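You operate a simulated robot arm through the tools that you are given. There is no shell and no other tool.

You are at the controls of a simulated robot arm. One attempt, no reset.

JOB
Thin the batch with water to 34 ppt, then leave it circulating.
Fine: selector on fill, stop the pump before the selector goes to mix, start it again; no trip.

Only the result counts: the job must be done as asked and must still hold three seconds after the hand-in. Knocking over, shifting, dropping, spilling or breaking anything else fails it.

ROBOT AND FRAMES
A 7-joint arm with a two-finger parallel gripper, fixed in place. Base frame: the origin is on the floor under the middle of its stand, x ahead of it, y to its left, z up. Units: mm, rad, N and s.
With the tool pointing down near the work surface it reaches from about 100 to 640 mm from the base axis. Its first joint turns from -1.152 to 1.152 rad. Payload 1.57 kg.
The TCP is the grasp point between the finger pads, 30 mm short of the fingertips. In the tool frame z runs along the fingers and y along their closing line. Largest opening 80 mm; finger width 17, thickness 12; the body of the gripper, 40 by 82 mm, starts 80 mm behind the TCP.
Orientation is that of the tool frame in the base frame, as a unit quaternion [x, y, z, w]. With the fingers straight down and closing along the base's y, the tool's x points along the base's -x, its y along +y and its z along -z.

CONTROLS
- The arm moves only by the tool send_rows. Its argument "series" is one flat list of numbers, 7 for each row, row after row: the shift along the base's x, y, z in units of 30 mm (1.0 is 30 mm), then the turn, a rotation vector about the base's x, y, z in units of 5 degrees (1.0 is 5 degrees), then the opening, from 0 (shut) to 1 (fully open). In form: [dx, dy, dz, ax, ay, az, hand, dx, dy, dz, ax, ay, az, hand, ...]. A call has 1 to 20 rows; each row shifts and turns the commanded pose from where the row before left it. A call with a number of a shift or a turn outside -1 to 1 is refused whole. Each row takes 0.2 s and may step no farther than 50 mm and 0.15 rad from the row before; otherwise, or with a gripper value out of range, the whole call is refused. A pose out of reach is approached as far as the arm can. The call stops where the force on the tool passes 40 N (or 10 N more than at its start, if that is more) or the arm is blocked; 0.2 s more then pass. Each finger travels about 72 mm/s and halts on what it meets, pressing with about 20 N; the grip force reading is that of the motor and also rises with nothing between the fingers. The clock runs only during rows and for 0.2 s after the last one: add rows that do not move to give the fingers time. The reply holds the time, the measured pose of the TCP, the force on the tool along the base axes, the opening and the grip force, in the units named above and with some noise, with the torque about the TCP (base axes, N m) and any sound that the robot's microphone picked up.
- Cameras (640 x 400 px; columns grow to the right, rows downward): "scene" is fixed at [80.6, 506.7, 1406.6]; the picture's right is [0.10, -0.99, 0.00], its down [-0.70, -0.07, -0.71] and it looks along [0.70, 0.07, -0.71] (base axes); focal length 214 px, centre (320, 200). "wrist" rides on the gripper at [72, -7, -122] in the tool frame; the picture's right is [0.09, 1.00, 0.00], its down [-0.84, 0.08, -0.54] and it looks along [-0.54, 0.05, 0.84] (tool axes); focal length 238 px, centre (320, 200). There is no depth. A picture from a camera that has moved, and an enlarged one, comes with that camera's place and axes in the base frame and with its lens.
- get_image(camera): a new picture of that camera. The clock stands still meanwhile.
- zoom(camera, box): a new picture of the part [left, top, right, bottom] of that camera's present view, enlarged. The clock stands still meanwhile.
- hand_in(): hands the job in; it is judged then, once.

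Places have to be worked out from the pictures, the camera data and where the tool is seen. Open the gripper and draw the arm clear of the work before you hand the job in, unless the task says otherwise.

The tools are called after ">>>" as name(argument=value, ...) on one line, values as JSON. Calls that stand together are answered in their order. send_rows: Moves the arm, as the interface text tells. Its arguments: {"type":"object","properties":{"series":{"type":"array"}},"required":["series"]} The other tools are called the same way: get_image (camera) takes a picture; zoom (camera, box) takes an enlarged picture of a part of a camera's view; hand_in () hands the job in.

At the start:

```text
clock: 0.0
position: [327.7, 137.6, 1265.4]
tcp_rot: [0.0, 1.0, 0.0, 0.0]
force: [0.7, -0.7, 0.6]
torque: [-0.03, 0.0, 0.02]
opening: 79.8
gripper_force: 0.0
```

scene: 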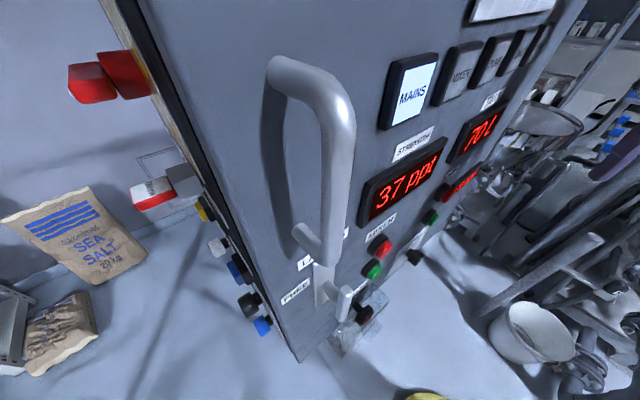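
wrist: 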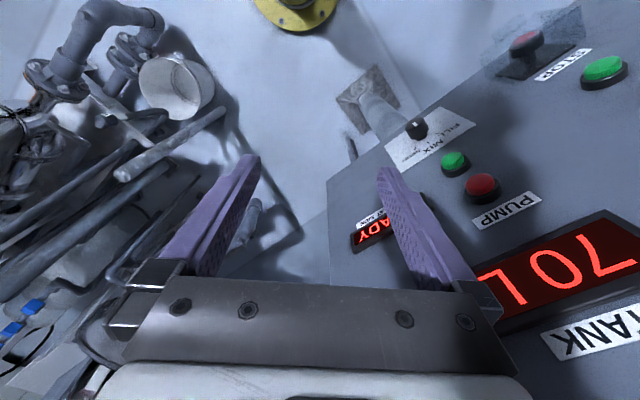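

I'll start by looking closely at the panel in both cameras to identify the controls.

>>> zoom(camera="scene", box=[340, 120, 560, 280])

>>> zoom(camera="wrist", box=[320, 0, 640, 200])

>>> zoom(camera="scene", box=[270, 220, 450, 340])

>>> zoom(camera="scene", box=[380, 0, 600, 130])

```text
2.50 times, centred on (450, 200) of scene
camera zoom: at [80.6, 506.7, 1406.6], right [0.1, -0.99, 0.0], down [-0.7, -0.07, -0.71], along [0.7, 0.07, -0.71], focal length 536 px, centre (-5, 200)
```

zoom: 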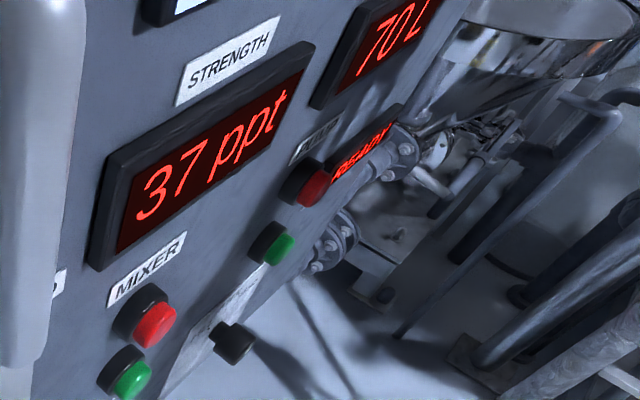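

```text
2.00 times, centred on (480, 100) of wrist
camera zoom: at [256.1, 130.3, 1388.2], right [-0.09, 1.0, 0.0], down [0.84, 0.08, 0.54], along [0.54, 0.05, -0.84], focal length 477 px, centre (0, 400)
```

zoom: 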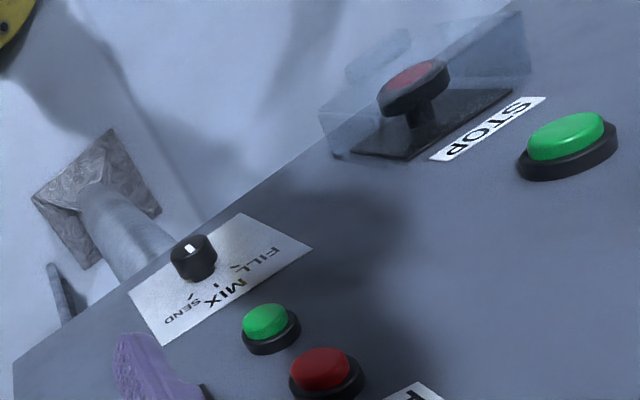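

```text
3.33 times, centred on (360, 280) of scene
camera zoom: at [80.6, 506.7, 1406.6], right [0.1, -0.99, 0.0], down [-0.7, -0.07, -0.71], along [0.7, 0.07, -0.71], focal length 715 px, centre (187, -67)
```

zoom: 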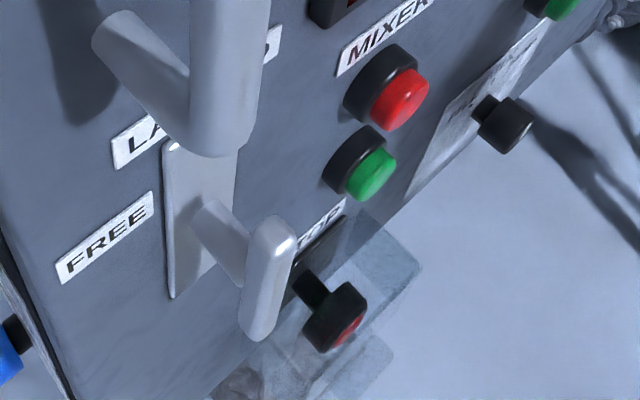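

```text
2.91 times, centred on (490, 65) of scene
camera zoom: at [80.6, 506.7, 1406.6], right [0.1, -0.99, 0.0], down [-0.7, -0.07, -0.71], along [0.7, 0.07, -0.71], focal length 624 px, centre (-174, 593)
```

zoom: 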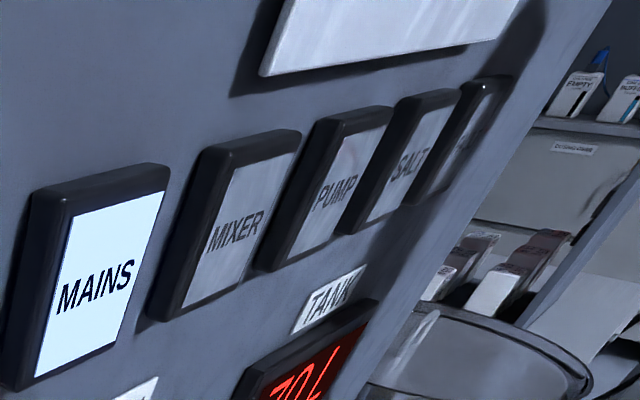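

The panel is vertical, ahead-left of the arm and facing about (-0.76,-0.65,0). It carries MIXER and PUMP buttons, a guarded STOP, and a FILL/MIX/SEND selector near (360,310,966). I'll back off and turn the hand toward it for a frontal view.

>>> send_rows(series=[-0.4, -0.33, 0, 0, 0, 1, 1, -0.4, -0.33, 0, 0, 0, 1, 1, -0.4, -0.33, 0, 0, 0, 1, 1, -0.4, -0.33, 0, 0, 0, 1, 1, -0.4, -0.33, 0, 0, 0, 1, 1, -0.4, -0.33, 0, 0, 0, 1, 1, -0.4, -0.33, 0, 0, 0, 1, 1, -0.4, -0.33, 0, 0, 0, 1, 1])

>>> get_image(camera="wrist")

>>> get_image(camera="scene")

```text
clock: 1.8
position: [230.5, 57.2, 1264.8]
tcp_rot: [-0.343, 0.939, -0.001, 0.0]
force: [0.3, -0.4, -0.3]
torque: [0.02, 0.03, -0.01]
opening: 80.2
gripper_force: 0.2
```

```text
taken
camera wrist: at [181.0, 5.7, 1388.2], right [-0.71, 0.7, 0.0], down [0.59, 0.6, 0.54], along [0.38, 0.39, -0.84], focal length 238 px, centre (320, 200)
```

wrist: 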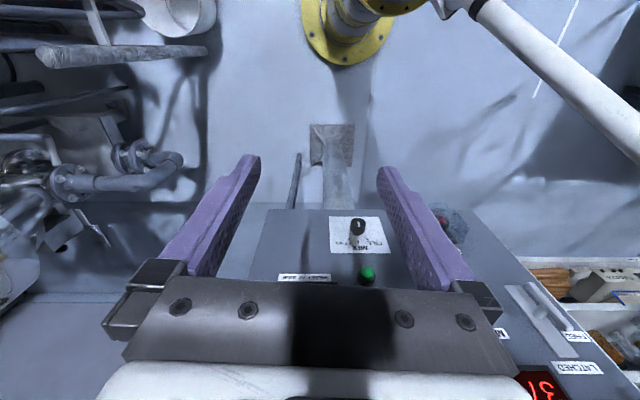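

```text
taken
```

scene: 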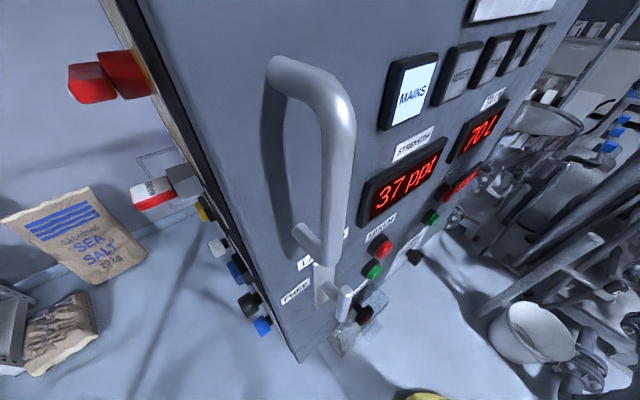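

The bottom edge of the panel now runs level in the wrist view, so the panel yaw is close to 45°. I'll pitch the hand up about 45° to look straight at the panel.

>>> send_rows(series=[0, 0, -0.5, 0.67, -0.74, 0, 1, 0, 0, -0.5, 0.67, -0.74, 0, 1, 0, 0, -0.5, 0.67, -0.74, 0, 1, 0, 0, -0.5, 0.67, -0.74, 0, 1, 0, 0, -0.5, 0.67, -0.74, 0, 1, 0, 0, -0.5, 0.67, -0.74, 0, 1, 0, 0, -0.5, 0.67, -0.74, 0, 1, 0, 0, -0.5, 0.67, -0.74, 0, 1, 0, 0, -0.5, 0.67, -0.74, 0, 1])

>>> get_image(camera="wrist")

```text
clock: 3.8
position: [233.9, 56.7, 1129.6]
tcp_rot: [-0.317, 0.868, 0.144, 0.355]
force: [0.5, -0.1, 1.1]
torque: [0.02, 0.0, -0.01]
opening: 80.0
gripper_force: 0.0
```

```text
taken
camera wrist: at [135.1, -38.5, 1166.3], right [-0.7, 0.71, -0.04], down [0.12, 0.18, 0.98], along [0.7, 0.68, -0.21], focal length 238 px, centre (320, 200)
```

wrist: 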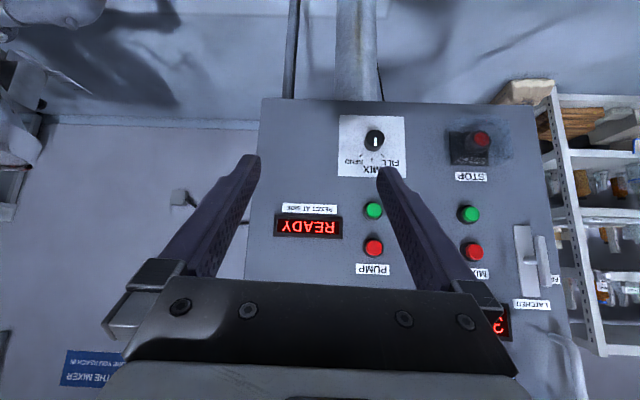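

This gives a good, if upside-down, view of the panel. I'll zoom in on the selector, the labels and the blue sign.

>>> zoom(camera="wrist", box=[260, 90, 420, 190])

>>> zoom(camera="wrist", box=[260, 180, 520, 342])

>>> zoom(camera="wrist", box=[40, 330, 152, 400])

>>> zoom(camera="wrist", box=[430, 90, 590, 190])

>>> zoom(camera="wrist", box=[440, 210, 600, 310])

```text
4.00 times, centred on (340, 140) of wrist
camera zoom: at [135.1, -38.5, 1166.3], right [-0.7, 0.71, -0.04], down [0.12, 0.18, 0.98], along [0.7, 0.68, -0.21], focal length 953 px, centre (240, 440)
```

zoom: 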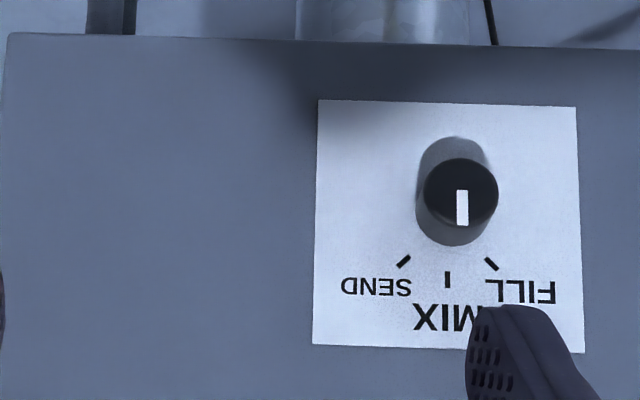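

```text
2.46 times, centred on (390, 261) of wrist
camera zoom: at [135.1, -38.5, 1166.3], right [-0.7, 0.71, -0.04], down [0.12, 0.18, 0.98], along [0.7, 0.68, -0.21], focal length 587 px, centre (148, 50)
```

zoom: 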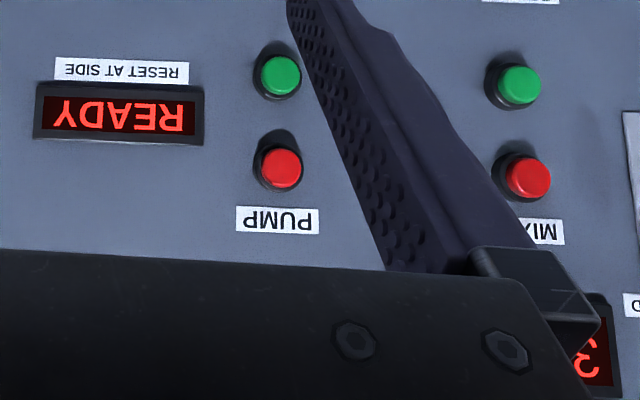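

```text
5.71 times, centred on (96, 365) of wrist
camera zoom: at [135.1, -38.5, 1166.3], right [-0.7, 0.71, -0.04], down [0.12, 0.18, 0.98], along [0.7, 0.68, -0.21], focal length 1362 px, centre (1600, -743)
```

zoom: 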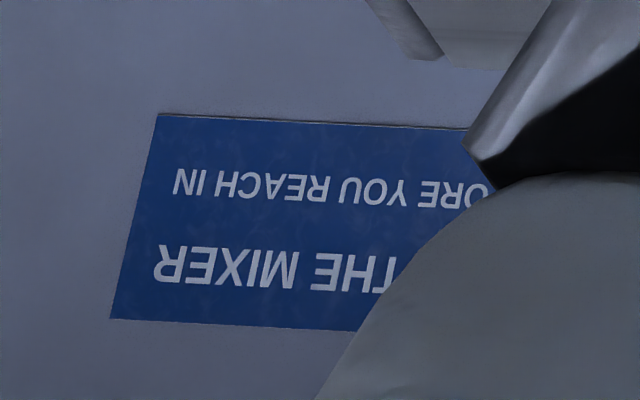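

```text
4.00 times, centred on (510, 140) of wrist
camera zoom: at [135.1, -38.5, 1166.3], right [-0.7, 0.71, -0.04], down [0.12, 0.18, 0.98], along [0.7, 0.68, -0.21], focal length 953 px, centre (-440, 440)
```

zoom: 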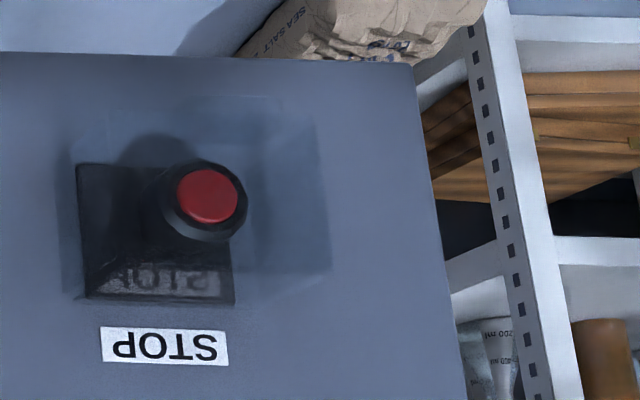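

```text
4.00 times, centred on (520, 260) of wrist
camera zoom: at [135.1, -38.5, 1166.3], right [-0.7, 0.71, -0.04], down [0.12, 0.18, 0.98], along [0.7, 0.68, -0.21], focal length 953 px, centre (-480, -40)
```

zoom: 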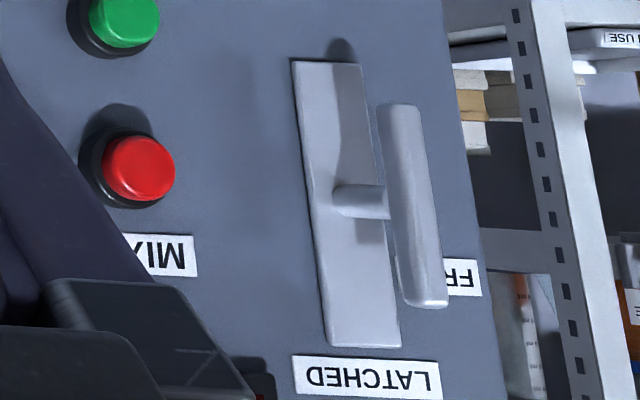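

The selector is on MIX, with FILL to its left and SEND to its right. The READY display is labelled "RESET AT SIDE". I'll raise the arm to read the upper plate and lamps for any extra information.

>>> send_rows(series=[0, 0, 1, 0, 0, 0, 1, 0, 0, 1, 0, 0, 0, 1, 0, 0, 1, 0, 0, 0, 1, 0, 0, 1, 0, 0, 0, 1, 0, 0, 1, 0, 0, 0, 1, 0, 0, 1, 0, 0, 0, 1, 0, 0, 1, 0, 0, 0, 1])

>>> get_image(camera="wrist")

```text
clock: 5.4
position: [232.6, 58.3, 1341.3]
tcp_rot: [-0.316, 0.869, 0.143, 0.354]
force: [-0.1, -0.6, 0.3]
torque: [-0.01, -0.01, -0.02]
opening: 79.8
gripper_force: 0.0
```

```text
taken
camera wrist: at [133.4, -37.2, 1378.1], right [-0.7, 0.71, -0.04], down [0.13, 0.18, 0.98], along [0.7, 0.68, -0.21], focal length 238 px, centre (320, 200)
```

wrist: 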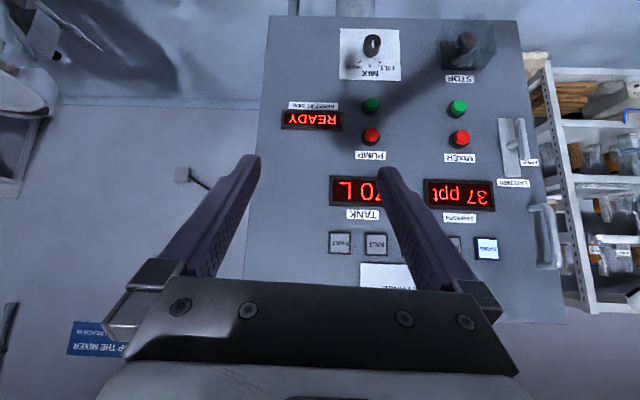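

>>> zoom(camera="wrist", box=[250, 220, 410, 320])

>>> zoom(camera="wrist", box=[330, 10, 540, 140])

>>> zoom(camera="wrist", box=[400, 160, 600, 285])

```text
4.00 times, centred on (330, 270) of wrist
camera zoom: at [133.4, -37.2, 1378.1], right [-0.7, 0.71, -0.04], down [0.13, 0.18, 0.98], along [0.7, 0.68, -0.21], focal length 953 px, centre (280, -80)
```

zoom: 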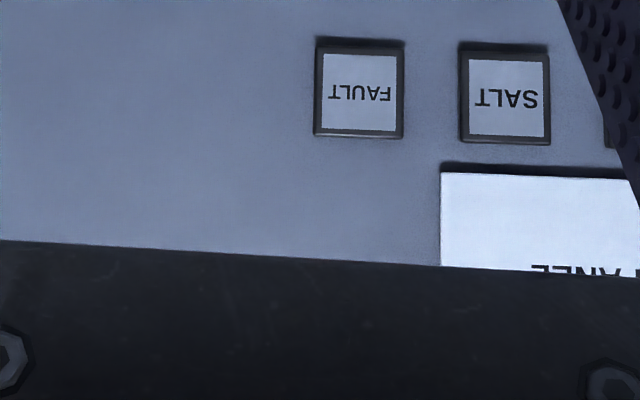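

```text
3.05 times, centred on (435, 75) of wrist
camera zoom: at [133.4, -37.2, 1378.1], right [-0.7, 0.71, -0.04], down [0.13, 0.18, 0.98], along [0.7, 0.68, -0.21], focal length 726 px, centre (-30, 581)
```

zoom: 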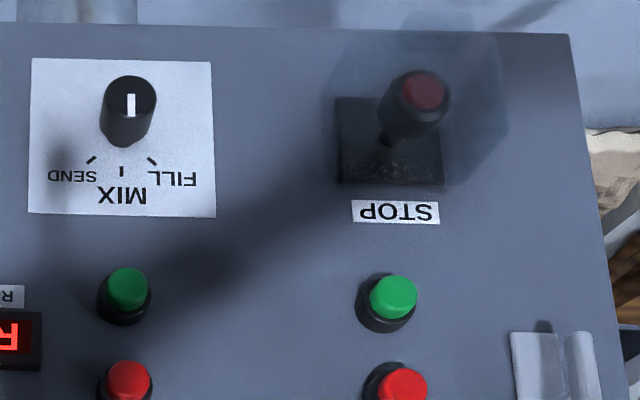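

```text
3.20 times, centred on (500, 222) of wrist
camera zoom: at [133.4, -37.2, 1378.1], right [-0.7, 0.71, -0.04], down [0.13, 0.18, 0.98], along [0.7, 0.68, -0.21], focal length 763 px, centre (-256, 128)
```

zoom: 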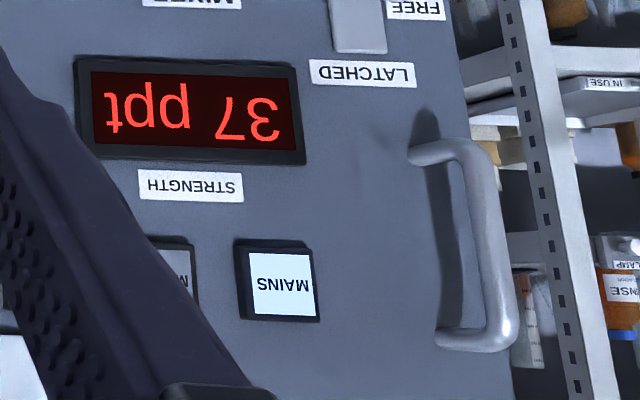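

Triangulating from the two wrist views, with panel normal (-0.707,-0.707,0):
- Pump green button: about (366,318,1092)
- Pump red button: about (366,318,1156)
- Selector knob front: about (357,308,961)

I'll swing the tool to horizontal, facing the panel, while coming down, and stay well short of it.

>>> send_rows(series=[0.143, 0.443, -0.9, 0.741, -0.85, 0.089, 1, 0.143, 0.443, -0.9, 0.741, -0.85, 0.089, 1, 0.143, 0.443, -0.9, 0.741, -0.85, 0.089, 1, 0.143, 0.443, -0.9, 0.741, -0.85, 0.089, 1, 0.143, 0.443, -0.9, 0.741, -0.85, 0.089, 1, 0.143, 0.443, -0.9, 0.741, -0.85, 0.089, 1, 0.143, 0.443, -0.9, 0.741, -0.85, 0.089, 1, 0.143, 0.443, -0.9, 0.741, -0.85, 0.089, 1])

>>> get_image(camera="wrist")

>>> get_image(camera="scene")

```text
clock: 7.2
position: [268.5, 162.8, 1124.1]
tcp_rot: [-0.27, 0.653, 0.271, 0.654]
force: [0.9, -0.5, 0.3]
torque: [0.0, -0.01, 0.03]
opening: 80.0
gripper_force: 0.0
```

```text
taken
camera wrist: at [187.3, 72.2, 1052.5], right [-0.7, 0.7, -0.09], down [-0.44, -0.33, 0.84], along [0.56, 0.63, 0.54], focal length 238 px, centre (320, 200)
```

wrist: 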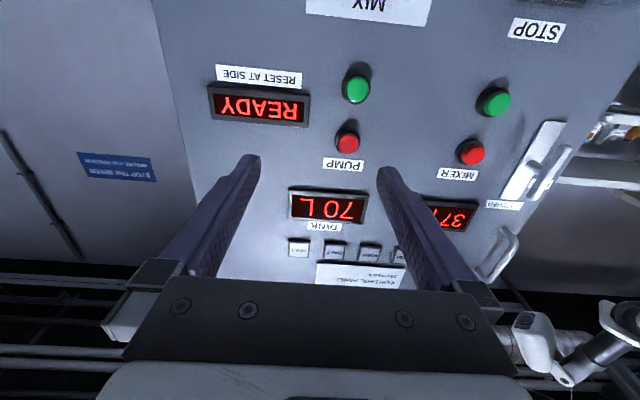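

```text
taken
```

scene: 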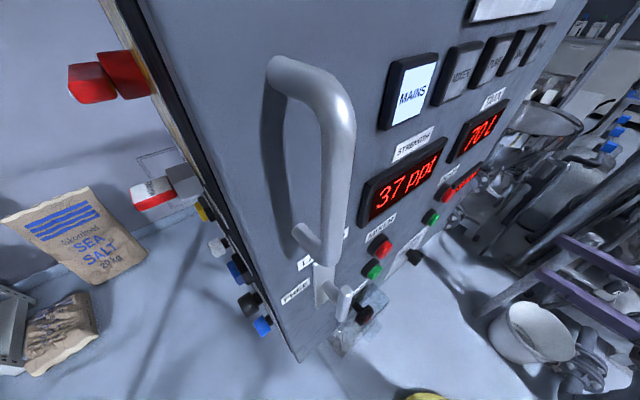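

Orientation is exact, and the new view agrees with my positions: pump buttons at about u=34.5 and z≈1091/1155. Next I'll move to a standoff in front of the selector knob and look.

>>> send_rows(series=[0.116, 0.39, -0.776, 0, 0, 0, 1, 0.116, 0.39, -0.776, 0, 0, 0, 1, 0.116, 0.39, -0.776, 0, 0, 0, 1, 0.116, 0.39, -0.776, 0, 0, 0, 1, 0.116, 0.39, -0.776, 0, 0, 0, 1, 0.116, 0.39, -0.776, 0, 0, 0, 1, 0.116, 0.39, -0.776, 0, 0, 0, 1])

>>> get_image(camera="wrist")

>>> get_image(camera="scene")

```text
clock: 8.8
position: [289.2, 226.1, 990.9]
tcp_rot: [-0.27, 0.654, 0.273, 0.652]
force: [-0.6, 0.2, -0.3]
torque: [0.0, 0.02, -0.01]
opening: 80.1
gripper_force: 0.0
out of reach, approached as far as the arm can: row 6, 7
```

```text
taken
camera wrist: at [209.6, 135.5, 920.3], right [-0.71, 0.7, -0.09], down [-0.43, -0.33, 0.84], along [0.56, 0.63, 0.54], focal length 238 px, centre (320, 200)
```

wrist: 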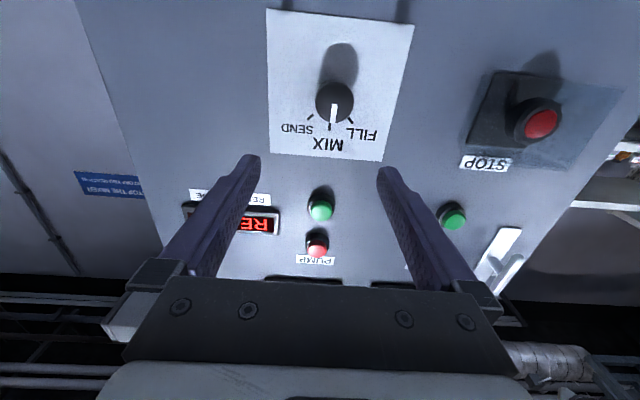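

```text
taken
```

scene: 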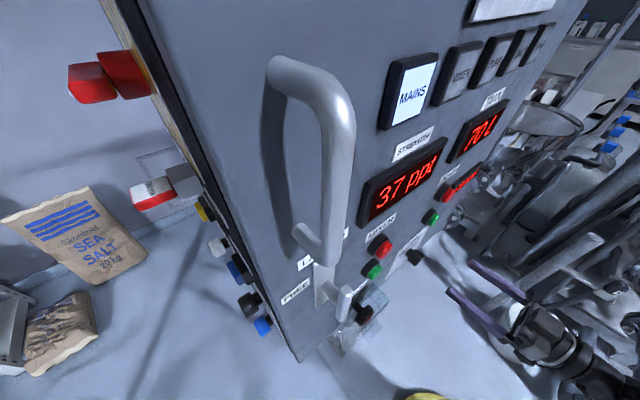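

The arm reports out of reach near z≈961 this close in, because the wrist is folded near the base. Further forward may be reachable, so I'll lift the commanded height back up a little, advance along the panel normal and check.

>>> send_rows(series=[0, 0, 1, 0, 0, 0, 1, 0.35, 0.35, 0, 0, 0, 0, 1, 0.35, 0.35, 0, 0, 0, 0, 1])

```text
clock: 9.6
position: [310.7, 247.9, 1023.2]
tcp_rot: [-0.27, 0.653, 0.272, 0.653]
force: [0.9, 0.5, -0.2]
torque: [0.01, -0.01, 0.05]
opening: 79.8
gripper_force: 0.2
```

The commanded pose follows the reached one, which is good. I'll line up with the knob column (u≈35), advance so the tips are just short of the knob front, and then try coming down.

>>> send_rows(series=[0.3, 0.52, 0, 0, 0, 0, 1, 0.3, 0.52, 0, 0, 0, 0, 1, 0, 0, -0.7, 0, 0, 0, 1, 0, 0, -0.7, 0, 0, 0, 1])

>>> get_image(camera="wrist")

```text
clock: 10.6
position: [340.8, 264.7, 988.1]
tcp_rot: [-0.267, 0.655, 0.273, 0.651]
force: [0.0, 0.1, 0.2]
torque: [-0.01, -0.03, -0.01]
opening: 80.2
gripper_force: 0.1
out of reach, approached as far as the arm can: row 1, 2, 4
```

```text
taken
camera wrist: at [258.9, 174.3, 918.3], right [-0.71, 0.7, -0.08], down [-0.43, -0.34, 0.84], along [0.56, 0.63, 0.54], focal length 238 px, centre (320, 200)
```

wrist: 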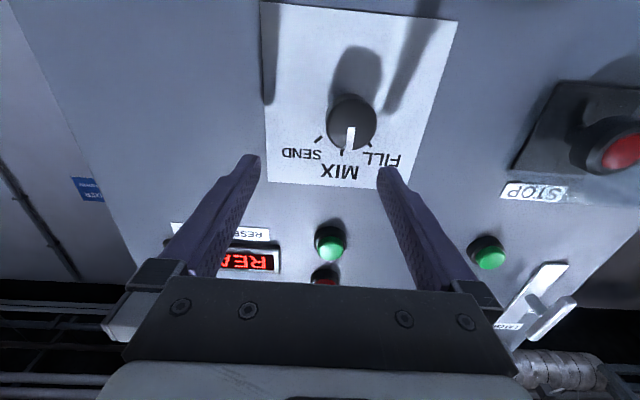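

The pose landed at u≈54 instead of 35, so a fully level tool is at its joint limit here. I'll tilt the tool about 20° nose-down, backing off slightly and shifting to the knob column.

>>> send_rows(series=[-0.2, 0.023, 0.1, -0.707, 0.707, 0, 1, -0.2, 0.023, 0.1, -0.707, 0.707, 0, 1, -0.2, 0.023, 0.1, -0.707, 0.707, 0, 1, -0.2, 0.023, 0.1, -0.707, 0.707, 0, 1])

>>> get_image(camera="wrist")

```text
clock: 11.6
position: [316.4, 269.0, 1000.8]
tcp_rot: [-0.313, 0.757, 0.22, 0.53]
force: [-0.7, 0.3, 0.3]
torque: [-0.01, -0.01, 0.03]
opening: 79.7
gripper_force: 0.1
```

```text
taken
camera wrist: at [223.0, 165.6, 976.8], right [-0.73, 0.68, -0.09], down [-0.21, -0.1, 0.97], along [0.65, 0.72, 0.22], focal length 238 px, centre (320, 200)
```

wrist: 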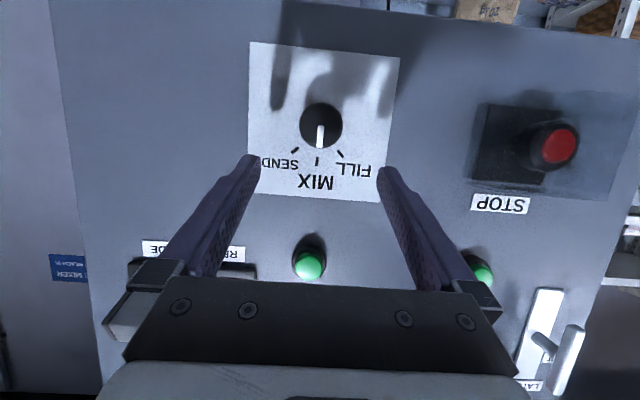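

The tilted pose is reachable, and the knob again triangulates to u≈35, z≈961, front at s_d≈470. I'll zoom in on the knob for shape and tick angles.

>>> zoom(camera="wrist", box=[240, 30, 416, 210])

>>> zoom(camera="scene", box=[380, 230, 540, 330])

```text
2.22 times, centred on (328, 120) of wrist
camera zoom: at [223.0, 165.6, 976.8], right [-0.73, 0.68, -0.09], down [-0.21, -0.1, 0.97], along [0.65, 0.72, 0.22], focal length 530 px, centre (302, 378)
```

zoom: 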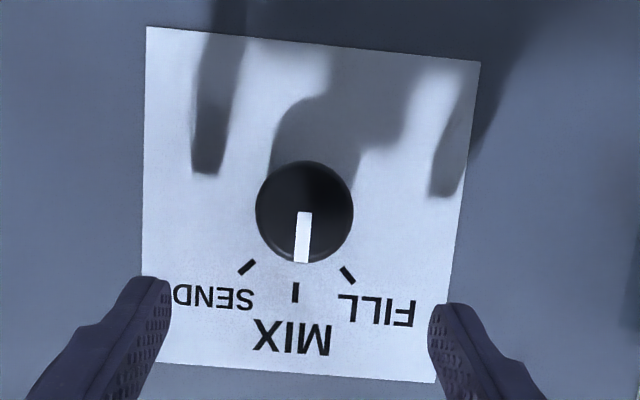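

```text
4.00 times, centred on (460, 280) of scene
camera zoom: at [80.7, 506.7, 1406.6], right [0.1, -0.99, 0.0], down [-0.7, -0.07, -0.71], along [0.7, 0.07, -0.71], focal length 858 px, centre (-240, -120)
```

zoom: 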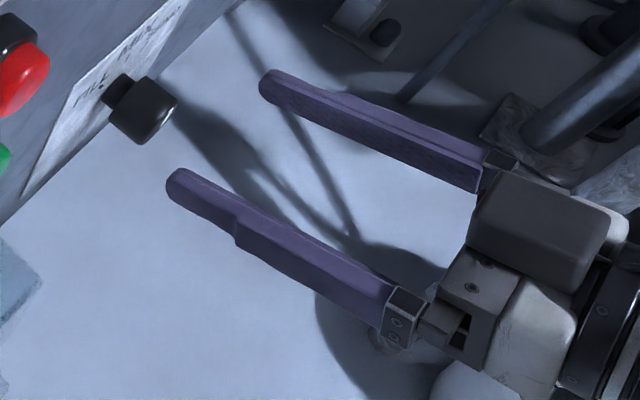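

The knob is a cap about 34 mm across on a thinner neck. To turn it 45° counter-clockwise to FILL, I'll pre-roll the hand 45° clockwise so the turn ends in the orientation I know is reachable. I'll test that pose here in free space first.

>>> send_rows(series=[0.0157, -0.0157, -0.13, 0.707, 0.707, 0, 1, 0.0157, -0.0157, -0.13, 0.707, 0.707, 0, 1, 0.0157, -0.0157, -0.13, 0.707, 0.707, 0, 1, 0.0157, -0.0157, -0.13, 0.707, 0.707, 0, 1, 0.0157, -0.0157, -0.13, 0.707, 0.707, 0, 1, 0.0157, -0.0157, -0.13, 0.707, 0.707, 0, 1, 0.0157, -0.0157, -0.13, 0.707, 0.707, 0, 1, 0.0157, -0.0157, -0.13, 0.707, 0.707, 0, 1, 0.0157, -0.0157, -0.13, 0.707, 0.707, 0, 1])

>>> get_image(camera="wrist")

>>> get_image(camera="scene")

```text
clock: 13.6
position: [322.1, 265.9, 965.7]
tcp_rot: [-0.087, 0.783, 0.493, 0.369]
force: [-0.5, 0.1, -0.3]
torque: [-0.01, 0.06, 0.01]
opening: 80.0
gripper_force: 0.0
```

```text
taken
camera wrist: at [213.7, 176.2, 943.2], right [-0.56, 0.52, 0.64], down [0.29, -0.61, 0.74], along [0.77, 0.6, 0.19], focal length 238 px, centre (320, 200)
```

wrist: 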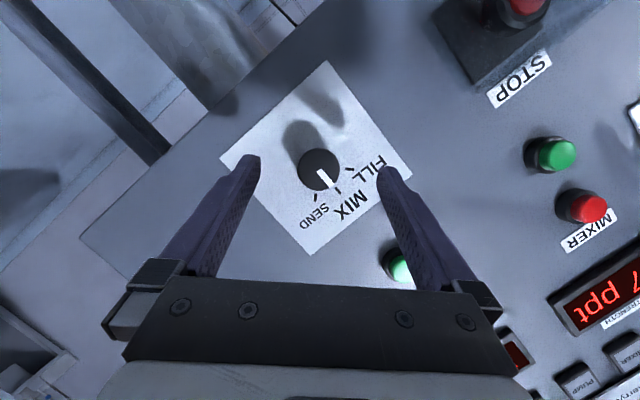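

```text
taken
```

scene: 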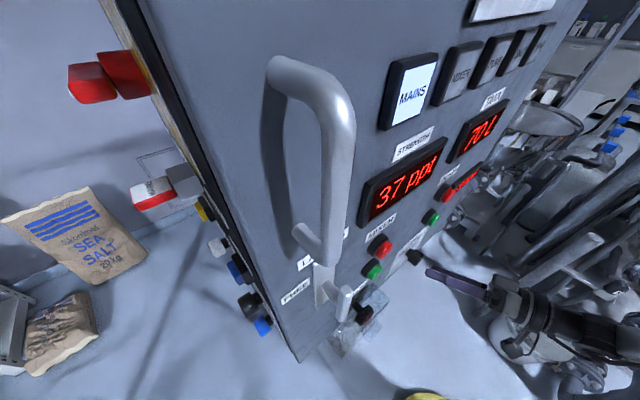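

The rolled pose is reachable and aimed correctly. I'll advance 45 mm along the panel normal so the fingers straddle the knob cap, with the tips about 6 mm off the panel.

>>> send_rows(series=[0.53, 0.53, 0, 0, 0, 0, 1, 0.35, 0.35, 0, 0, 0, 0, 1, 0.15, 0.15, 0, 0, 0, 0, 1])

>>> get_image(camera="wrist")

>>> zoom(camera="scene", box=[370, 220, 530, 320])

```text
clock: 14.4
position: [352.9, 296.3, 966.0]
tcp_rot: [-0.087, 0.783, 0.492, 0.37]
force: [-0.4, 0.7, 0.4]
torque: [0.01, -0.03, -0.01]
opening: 80.1
gripper_force: 0.1
```

```text
taken
camera wrist: at [245.3, 208.2, 943.6], right [-0.56, 0.52, 0.64], down [0.29, -0.61, 0.74], along [0.77, 0.6, 0.19], focal length 238 px, centre (320, 200)
```

wrist: 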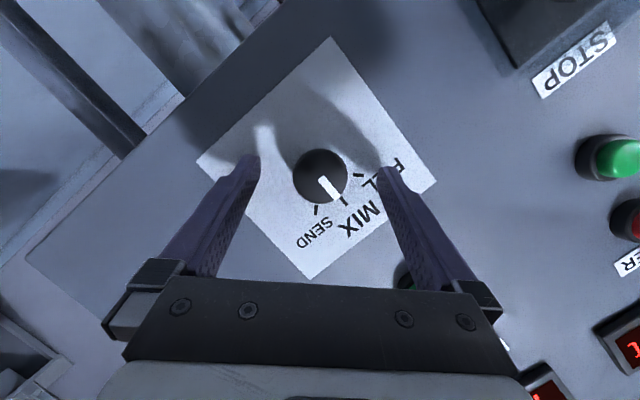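

```text
4.00 times, centred on (450, 270) of scene
camera zoom: at [80.6, 506.7, 1406.6], right [0.1, -0.99, 0.0], down [-0.7, -0.07, -0.71], along [0.7, 0.07, -0.71], focal length 858 px, centre (-200, -80)
```

zoom: 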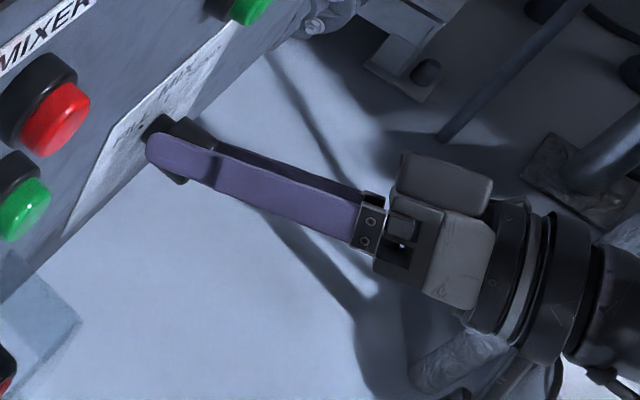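

The fingers straddle the knob cap, centred on it. I'll close on it without moving.

>>> send_rows(series=[0, 0, 0, 0, 0, 0, 0.2, 0, 0, 0, 0, 0, 0, 0.2, 0, 0, 0, 0, 0, 0, 0.2, 0, 0, 0, 0, 0, 0, 0.2])

>>> get_image(camera="wrist")

```text
clock: 15.4
position: [352.6, 296.8, 965.0]
tcp_rot: [-0.086, 0.784, 0.492, 0.37]
force: [4.0, 0.5, -2.2]
torque: [-0.17, 0.11, 0.11]
opening: 34.5
gripper_force: 41.4
```

```text
taken
camera wrist: at [245.4, 208.1, 943.6], right [-0.56, 0.52, 0.64], down [0.29, -0.61, 0.74], along [0.77, 0.6, 0.19], focal length 238 px, centre (320, 200)
```

wrist: 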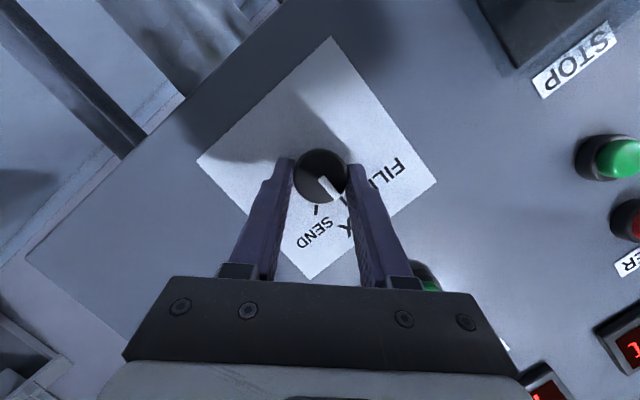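

Gripped at 34.5 mm with little side load. Now I'll turn 45° counter-clockwise, as seen facing the panel, about the knob axis toward FILL.

>>> send_rows(series=[-0.012, 0.012, 0.016, -0.707, -0.707, 0, 0.2, -0.012, 0.012, 0.013, -0.707, -0.707, 0, 0.2, -0.012, 0.012, 0.011, -0.707, -0.707, 0, 0.2, -0.012, 0.012, 0.01, -0.707, -0.707, 0, 0.2, -0.012, 0.012, 0.008, -0.707, -0.707, 0, 0.2, -0.012, 0.012, 0.006, -0.707, -0.707, 0, 0.2, -0.012, 0.012, 0.003, -0.707, -0.707, 0, 0.2, -0.012, 0.012, 0.001, -0.707, -0.707, 0, 0.2, -0.012, 0.012, 0, -0.707, -0.707, 0, 0.2])

>>> get_image(camera="wrist")

```text
clock: 17.4
position: [349.8, 299.4, 966.4]
tcp_rot: [-0.315, 0.757, 0.221, 0.529]
force: [4.2, -4.1, -4.1]
torque: [0.56, -0.57, -0.56]
opening: 34.4
gripper_force: 41.9
```

```text
taken
camera wrist: at [255.9, 195.7, 942.9], right [-0.73, 0.68, -0.08], down [-0.21, -0.1, 0.97], along [0.65, 0.73, 0.22], focal length 238 px, centre (320, 200)
```

wrist: 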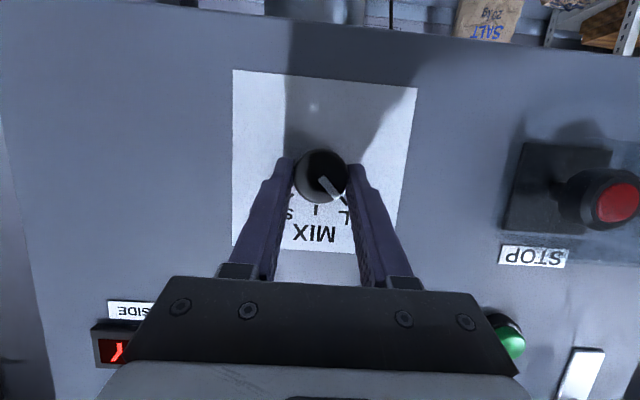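

The knob has turned with the hand, and the mark now points toward FILL. I'll zoom in to verify the angle before letting go.

>>> zoom(camera="wrist", box=[240, 130, 400, 260])

>>> zoom(camera="scene", box=[340, 100, 560, 280])

```text
3.08 times, centred on (320, 195) of wrist
camera zoom: at [255.9, 195.7, 942.9], right [-0.73, 0.68, -0.08], down [-0.21, -0.1, 0.97], along [0.65, 0.73, 0.22], focal length 733 px, centre (320, 215)
```

zoom: 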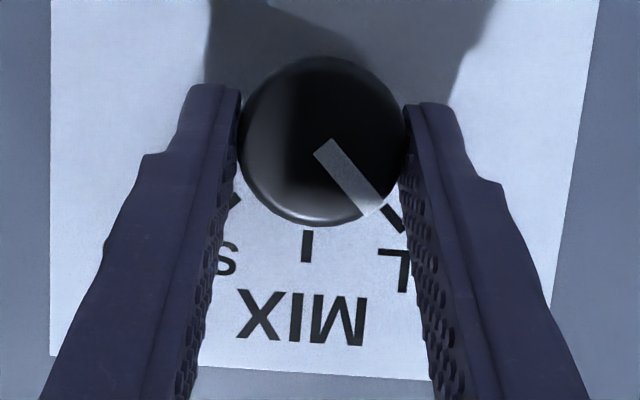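

```text
2.22 times, centred on (450, 190) of scene
camera zoom: at [80.8, 506.6, 1406.6], right [0.1, -0.99, 0.0], down [-0.7, -0.07, -0.71], along [0.7, 0.07, -0.71], focal length 477 px, centre (31, 222)
```

zoom: 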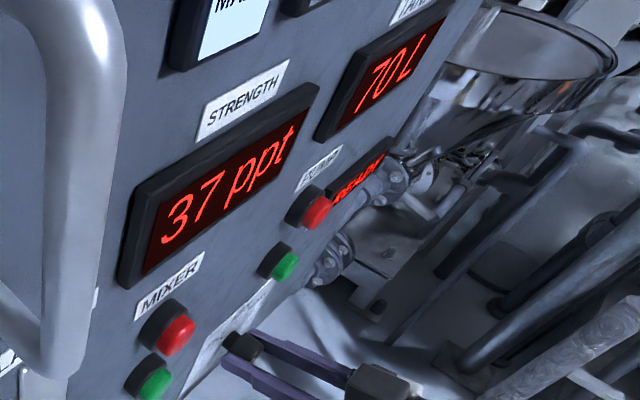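

The mark lines up with the FILL tick. I'll open the fingers, back straight off along the panel normal and check that the knob stays on FILL.

>>> send_rows(series=[0, 0, 0, 0, 0, 0, 1, 0, 0, 0, 0, 0, 0, 1, 0, 0, 0, 0, 0, 0, 1, -0.5, -0.5, 0, 0, 0, 0, 1, -0.7, -0.7, 0, 0, 0, 0, 1])

>>> zoom(camera="wrist", box=[240, 50, 400, 210])

```text
clock: 18.6
position: [311.3, 264.4, 967.7]
tcp_rot: [-0.312, 0.757, 0.22, 0.53]
force: [-0.4, 0.3, -0.8]
torque: [0.02, 0.01, 0.01]
opening: 80.2
gripper_force: 0.1
```

```text
2.50 times, centred on (320, 130) of wrist
camera zoom: at [219.0, 161.7, 942.1], right [-0.73, 0.68, -0.09], down [-0.21, -0.11, 0.97], along [0.65, 0.72, 0.22], focal length 596 px, centre (320, 375)
```

zoom: 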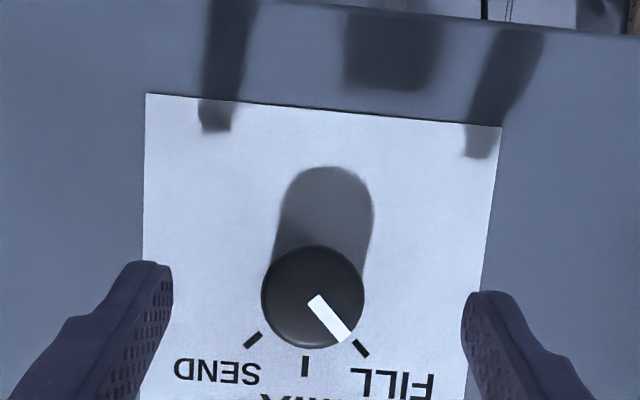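

The selector stays on FILL after release. I'll shut the fingers and rise to a standoff in front of the pump's green button at z≈1091.

>>> send_rows(series=[0, 0, 0.862, 0, 0, 0, 0, 0, 0, 0.862, 0, 0, 0, 0, 0, 0, 0.862, 0, 0, 0, 0, 0.287, 0.255, 0.862, 0, 0, 0, 0, 0.287, 0.255, 0.862, 0, 0, 0, 0])

>>> get_image(camera="wrist")

>>> get_image(camera="scene")

```text
clock: 19.8
position: [331.0, 278.9, 1096.5]
tcp_rot: [-0.314, 0.756, 0.221, 0.53]
force: [-0.5, -0.1, -0.1]
torque: [0.0, -0.01, -0.04]
opening: 0.1
gripper_force: 19.3
```

```text
taken
camera wrist: at [236.3, 175.1, 1072.3], right [-0.73, 0.68, -0.09], down [-0.21, -0.1, 0.97], along [0.65, 0.72, 0.22], focal length 238 px, centre (320, 200)
```

wrist: 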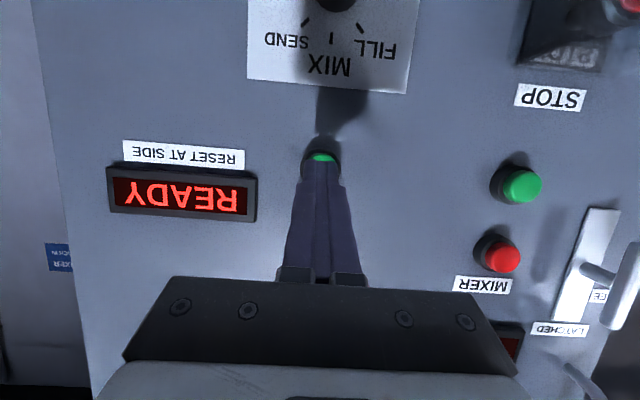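

```text
taken
```

scene: 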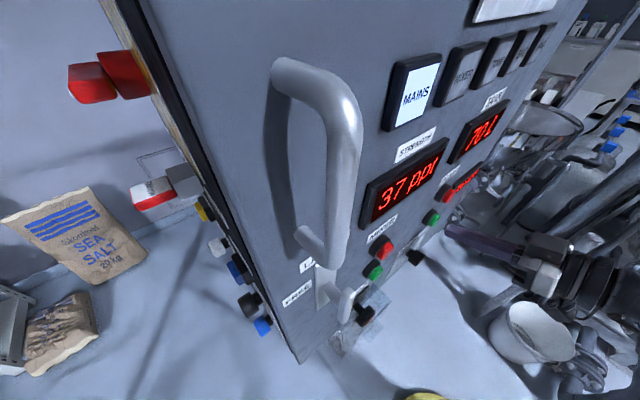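

In this scene picture the left part of the panel looks shifted a few pixels from earlier. I need to know whether the door has moved, so I'll compare enlarged views before pressing anything.

>>> zoom(camera="scene", box=[340, 120, 560, 280])

>>> zoom(camera="scene", box=[270, 220, 450, 340])

>>> zoom(camera="scene", box=[90, 0, 290, 125])

>>> zoom(camera="wrist", box=[480, 190, 640, 350])

```text
2.50 times, centred on (450, 200) of scene
camera zoom: at [80.6, 506.7, 1406.6], right [0.1, -0.99, 0.0], down [-0.7, -0.07, -0.71], along [0.7, 0.07, -0.71], focal length 536 px, centre (-5, 200)
```

zoom: 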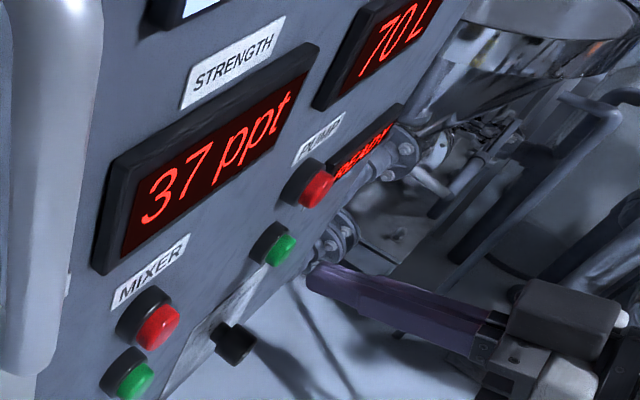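

```text
3.33 times, centred on (360, 280) of scene
camera zoom: at [80.6, 506.7, 1406.6], right [0.1, -0.99, 0.0], down [-0.7, -0.07, -0.71], along [0.7, 0.07, -0.71], focal length 715 px, centre (187, -67)
```

zoom: 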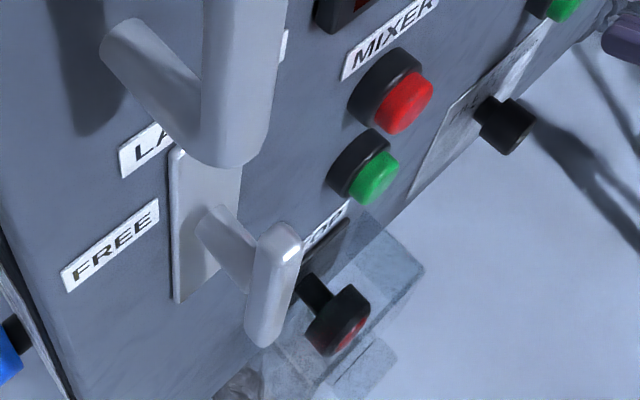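

```text
3.20 times, centred on (190, 62) of scene
camera zoom: at [80.6, 506.7, 1406.6], right [0.1, -0.99, 0.0], down [-0.7, -0.07, -0.71], along [0.7, 0.07, -0.71], focal length 686 px, centre (736, 640)
```

zoom: 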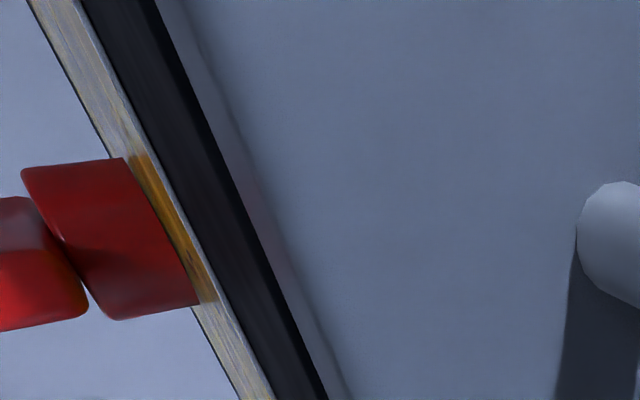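

```text
2.50 times, centred on (560, 270) of wrist
camera zoom: at [236.3, 175.1, 1072.3], right [-0.73, 0.68, -0.09], down [-0.21, -0.1, 0.97], along [0.65, 0.72, 0.22], focal length 596 px, centre (-280, 25)
```

zoom: 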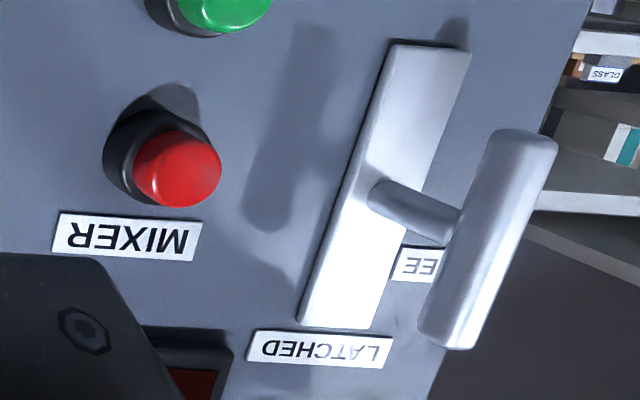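

There may be slight play in the door, and pressing will only push it closed. It still reads READY at 37 ppt / 70 L. I'll approach the green button until light contact.

>>> send_rows(series=[0.319, 0.389, 0, 0, 0, 0, 0, 0.059, 0.059, 0, 0, 0, 0, 0, 0.059, 0.059, 0, 0, 0, 0, 0])

>>> zoom(camera="scene", box=[380, 170, 500, 270])

```text
clock: 20.6
position: [344.1, 294.3, 1095.1]
tcp_rot: [-0.313, 0.757, 0.22, 0.529]
force: [-0.4, -1.7, 0.9]
torque: [-0.03, 0.01, -0.03]
opening: 0.0
gripper_force: 20.0
```

```text
4.00 times, centred on (440, 220) of scene
camera zoom: at [80.6, 506.6, 1406.6], right [0.1, -0.99, 0.0], down [-0.7, -0.07, -0.71], along [0.7, 0.07, -0.71], focal length 858 px, centre (-160, 120)
```

zoom: 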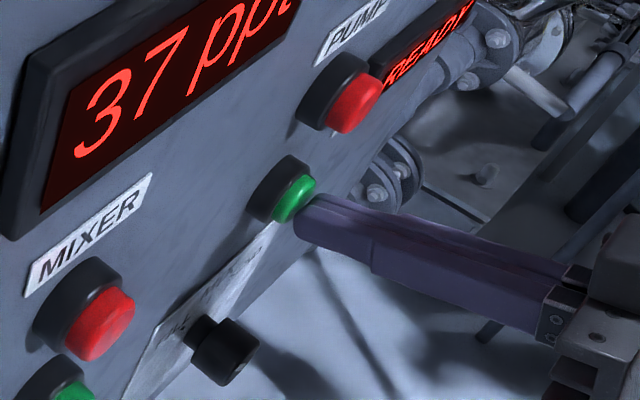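

The tip is just at the green cap, slightly low. I'll raise it 3 mm and press in small steps.

>>> send_rows(series=[0, 0, 0.12, 0, 0, 0, 0, 0.047, 0.047, 0, 0, 0, 0, 0, 0.047, 0.047, 0, 0, 0, 0, 0])

>>> zoom(camera="scene", box=[380, 20, 560, 260])

```text
clock: 21.4
position: [346.0, 295.6, 1100.3]
tcp_rot: [-0.314, 0.756, 0.221, 0.53]
force: [-2.3, -0.7, 0.5]
torque: [0.0, 0.04, 0.03]
opening: 0.2
gripper_force: 20.3
heard: click
```

```text
1.67 times, centred on (470, 140) of scene
camera zoom: at [80.6, 506.6, 1406.6], right [0.1, -0.99, 0.0], down [-0.7, -0.07, -0.71], along [0.7, 0.07, -0.71], focal length 358 px, centre (70, 300)
```

zoom: 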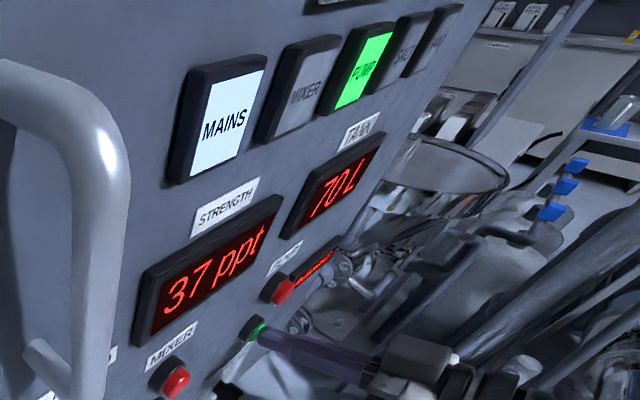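

It clicked and the PUMP lamp is lit, so it's filling. I'll move straight up to stand by at the red button and watch the displays.

>>> send_rows(series=[-0.33, -0.33, 0, 0, 0, 0, 0, 0, 0, 1, 0, 0, 0, 0, 0, 0, 1, 0, 0, 0, 0, 0.22, 0.24, 0.12, 0, 0, 0, 0])

>>> zoom(camera="scene", box=[350, 20, 560, 260])

```text
clock: 22.4
position: [341.4, 293.7, 1164.6]
tcp_rot: [-0.312, 0.757, 0.219, 0.53]
force: [0.1, -0.1, 0.8]
torque: [0.0, 0.02, 0.05]
opening: 0.0
gripper_force: 20.2
```

```text
1.67 times, centred on (455, 140) of scene
camera zoom: at [80.6, 506.7, 1406.6], right [0.1, -0.99, 0.0], down [-0.7, -0.07, -0.71], along [0.7, 0.07, -0.71], focal length 358 px, centre (95, 300)
```

zoom: 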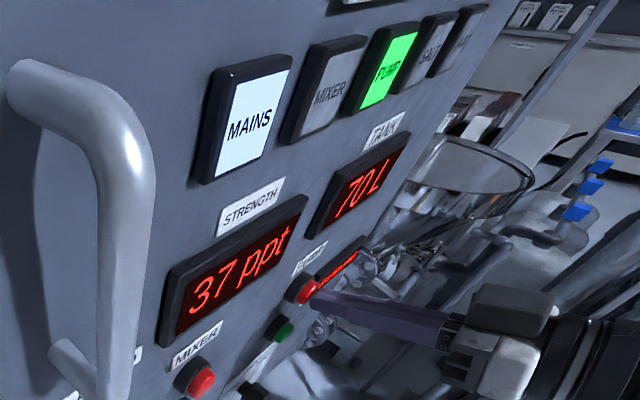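

I'm poised at red; it still reads 37 ppt / 70 L. I'll wait briefly and re-read to measure the fill rate.

>>> send_rows(series=[0, 0, 0, 0, 0, 0, 0, 0, 0, 0, 0, 0, 0, 0, 0, 0, 0, 0, 0, 0, 0, 0, 0, 0, 0, 0, 0, 0])

>>> zoom(camera="scene", box=[350, 100, 510, 260])

>>> get_image(camera="wrist")

```text
clock: 23.4
position: [340.4, 295.0, 1163.8]
tcp_rot: [-0.313, 0.757, 0.22, 0.53]
force: [-1.2, 0.1, -0.4]
torque: [-0.03, -0.02, 0.03]
opening: 0.3
gripper_force: 20.0
```

```text
2.50 times, centred on (430, 180) of scene
camera zoom: at [80.6, 506.7, 1406.6], right [0.1, -0.99, 0.0], down [-0.7, -0.07, -0.71], along [0.7, 0.07, -0.71], focal length 536 px, centre (45, 250)
```

zoom: 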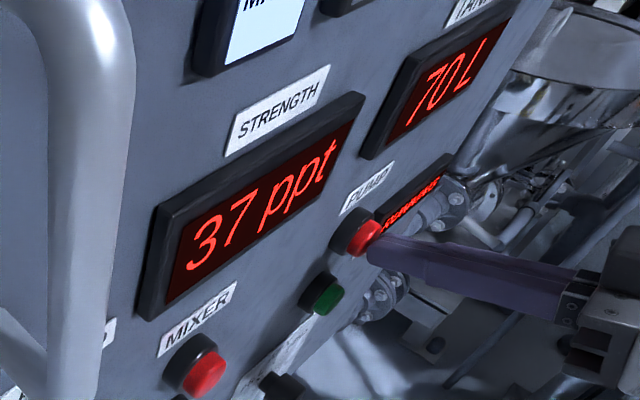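

```text
taken
camera wrist: at [248.1, 191.2, 1139.5], right [-0.73, 0.68, -0.09], down [-0.21, -0.1, 0.97], along [0.65, 0.72, 0.22], focal length 238 px, centre (320, 200)
```

wrist: 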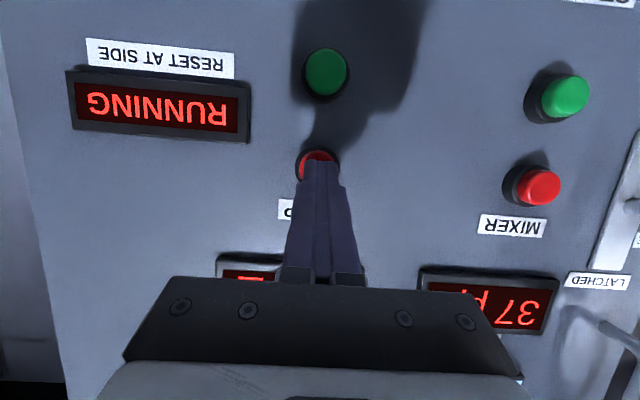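

It reads RUNNING, and the fill is slow (under about 0.5 L so far). I'll wait a bit longer and re-read.

>>> send_rows(series=[0, 0, 0, 0, 0, 0, 0, 0, 0, 0, 0, 0, 0, 0, 0, 0, 0, 0, 0, 0, 0, 0, 0, 0, 0, 0, 0, 0, 0, 0, 0, 0, 0, 0, 0])

>>> zoom(camera="scene", box=[350, 100, 510, 260])

```text
clock: 24.6
position: [342.6, 294.2, 1163.4]
tcp_rot: [-0.313, 0.757, 0.22, 0.53]
force: [-1.0, 0.1, 0.0]
torque: [0.03, -0.01, -0.01]
opening: 0.0
gripper_force: 20.1
```

```text
2.50 times, centred on (430, 180) of scene
camera zoom: at [80.6, 506.7, 1406.6], right [0.1, -0.99, 0.0], down [-0.7, -0.07, -0.71], along [0.7, 0.07, -0.71], focal length 536 px, centre (45, 250)
```

zoom: 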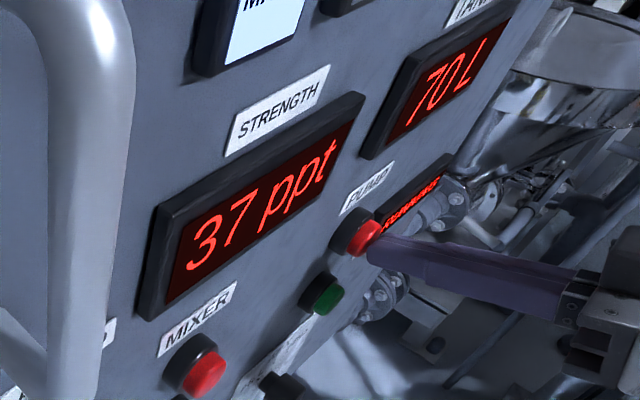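

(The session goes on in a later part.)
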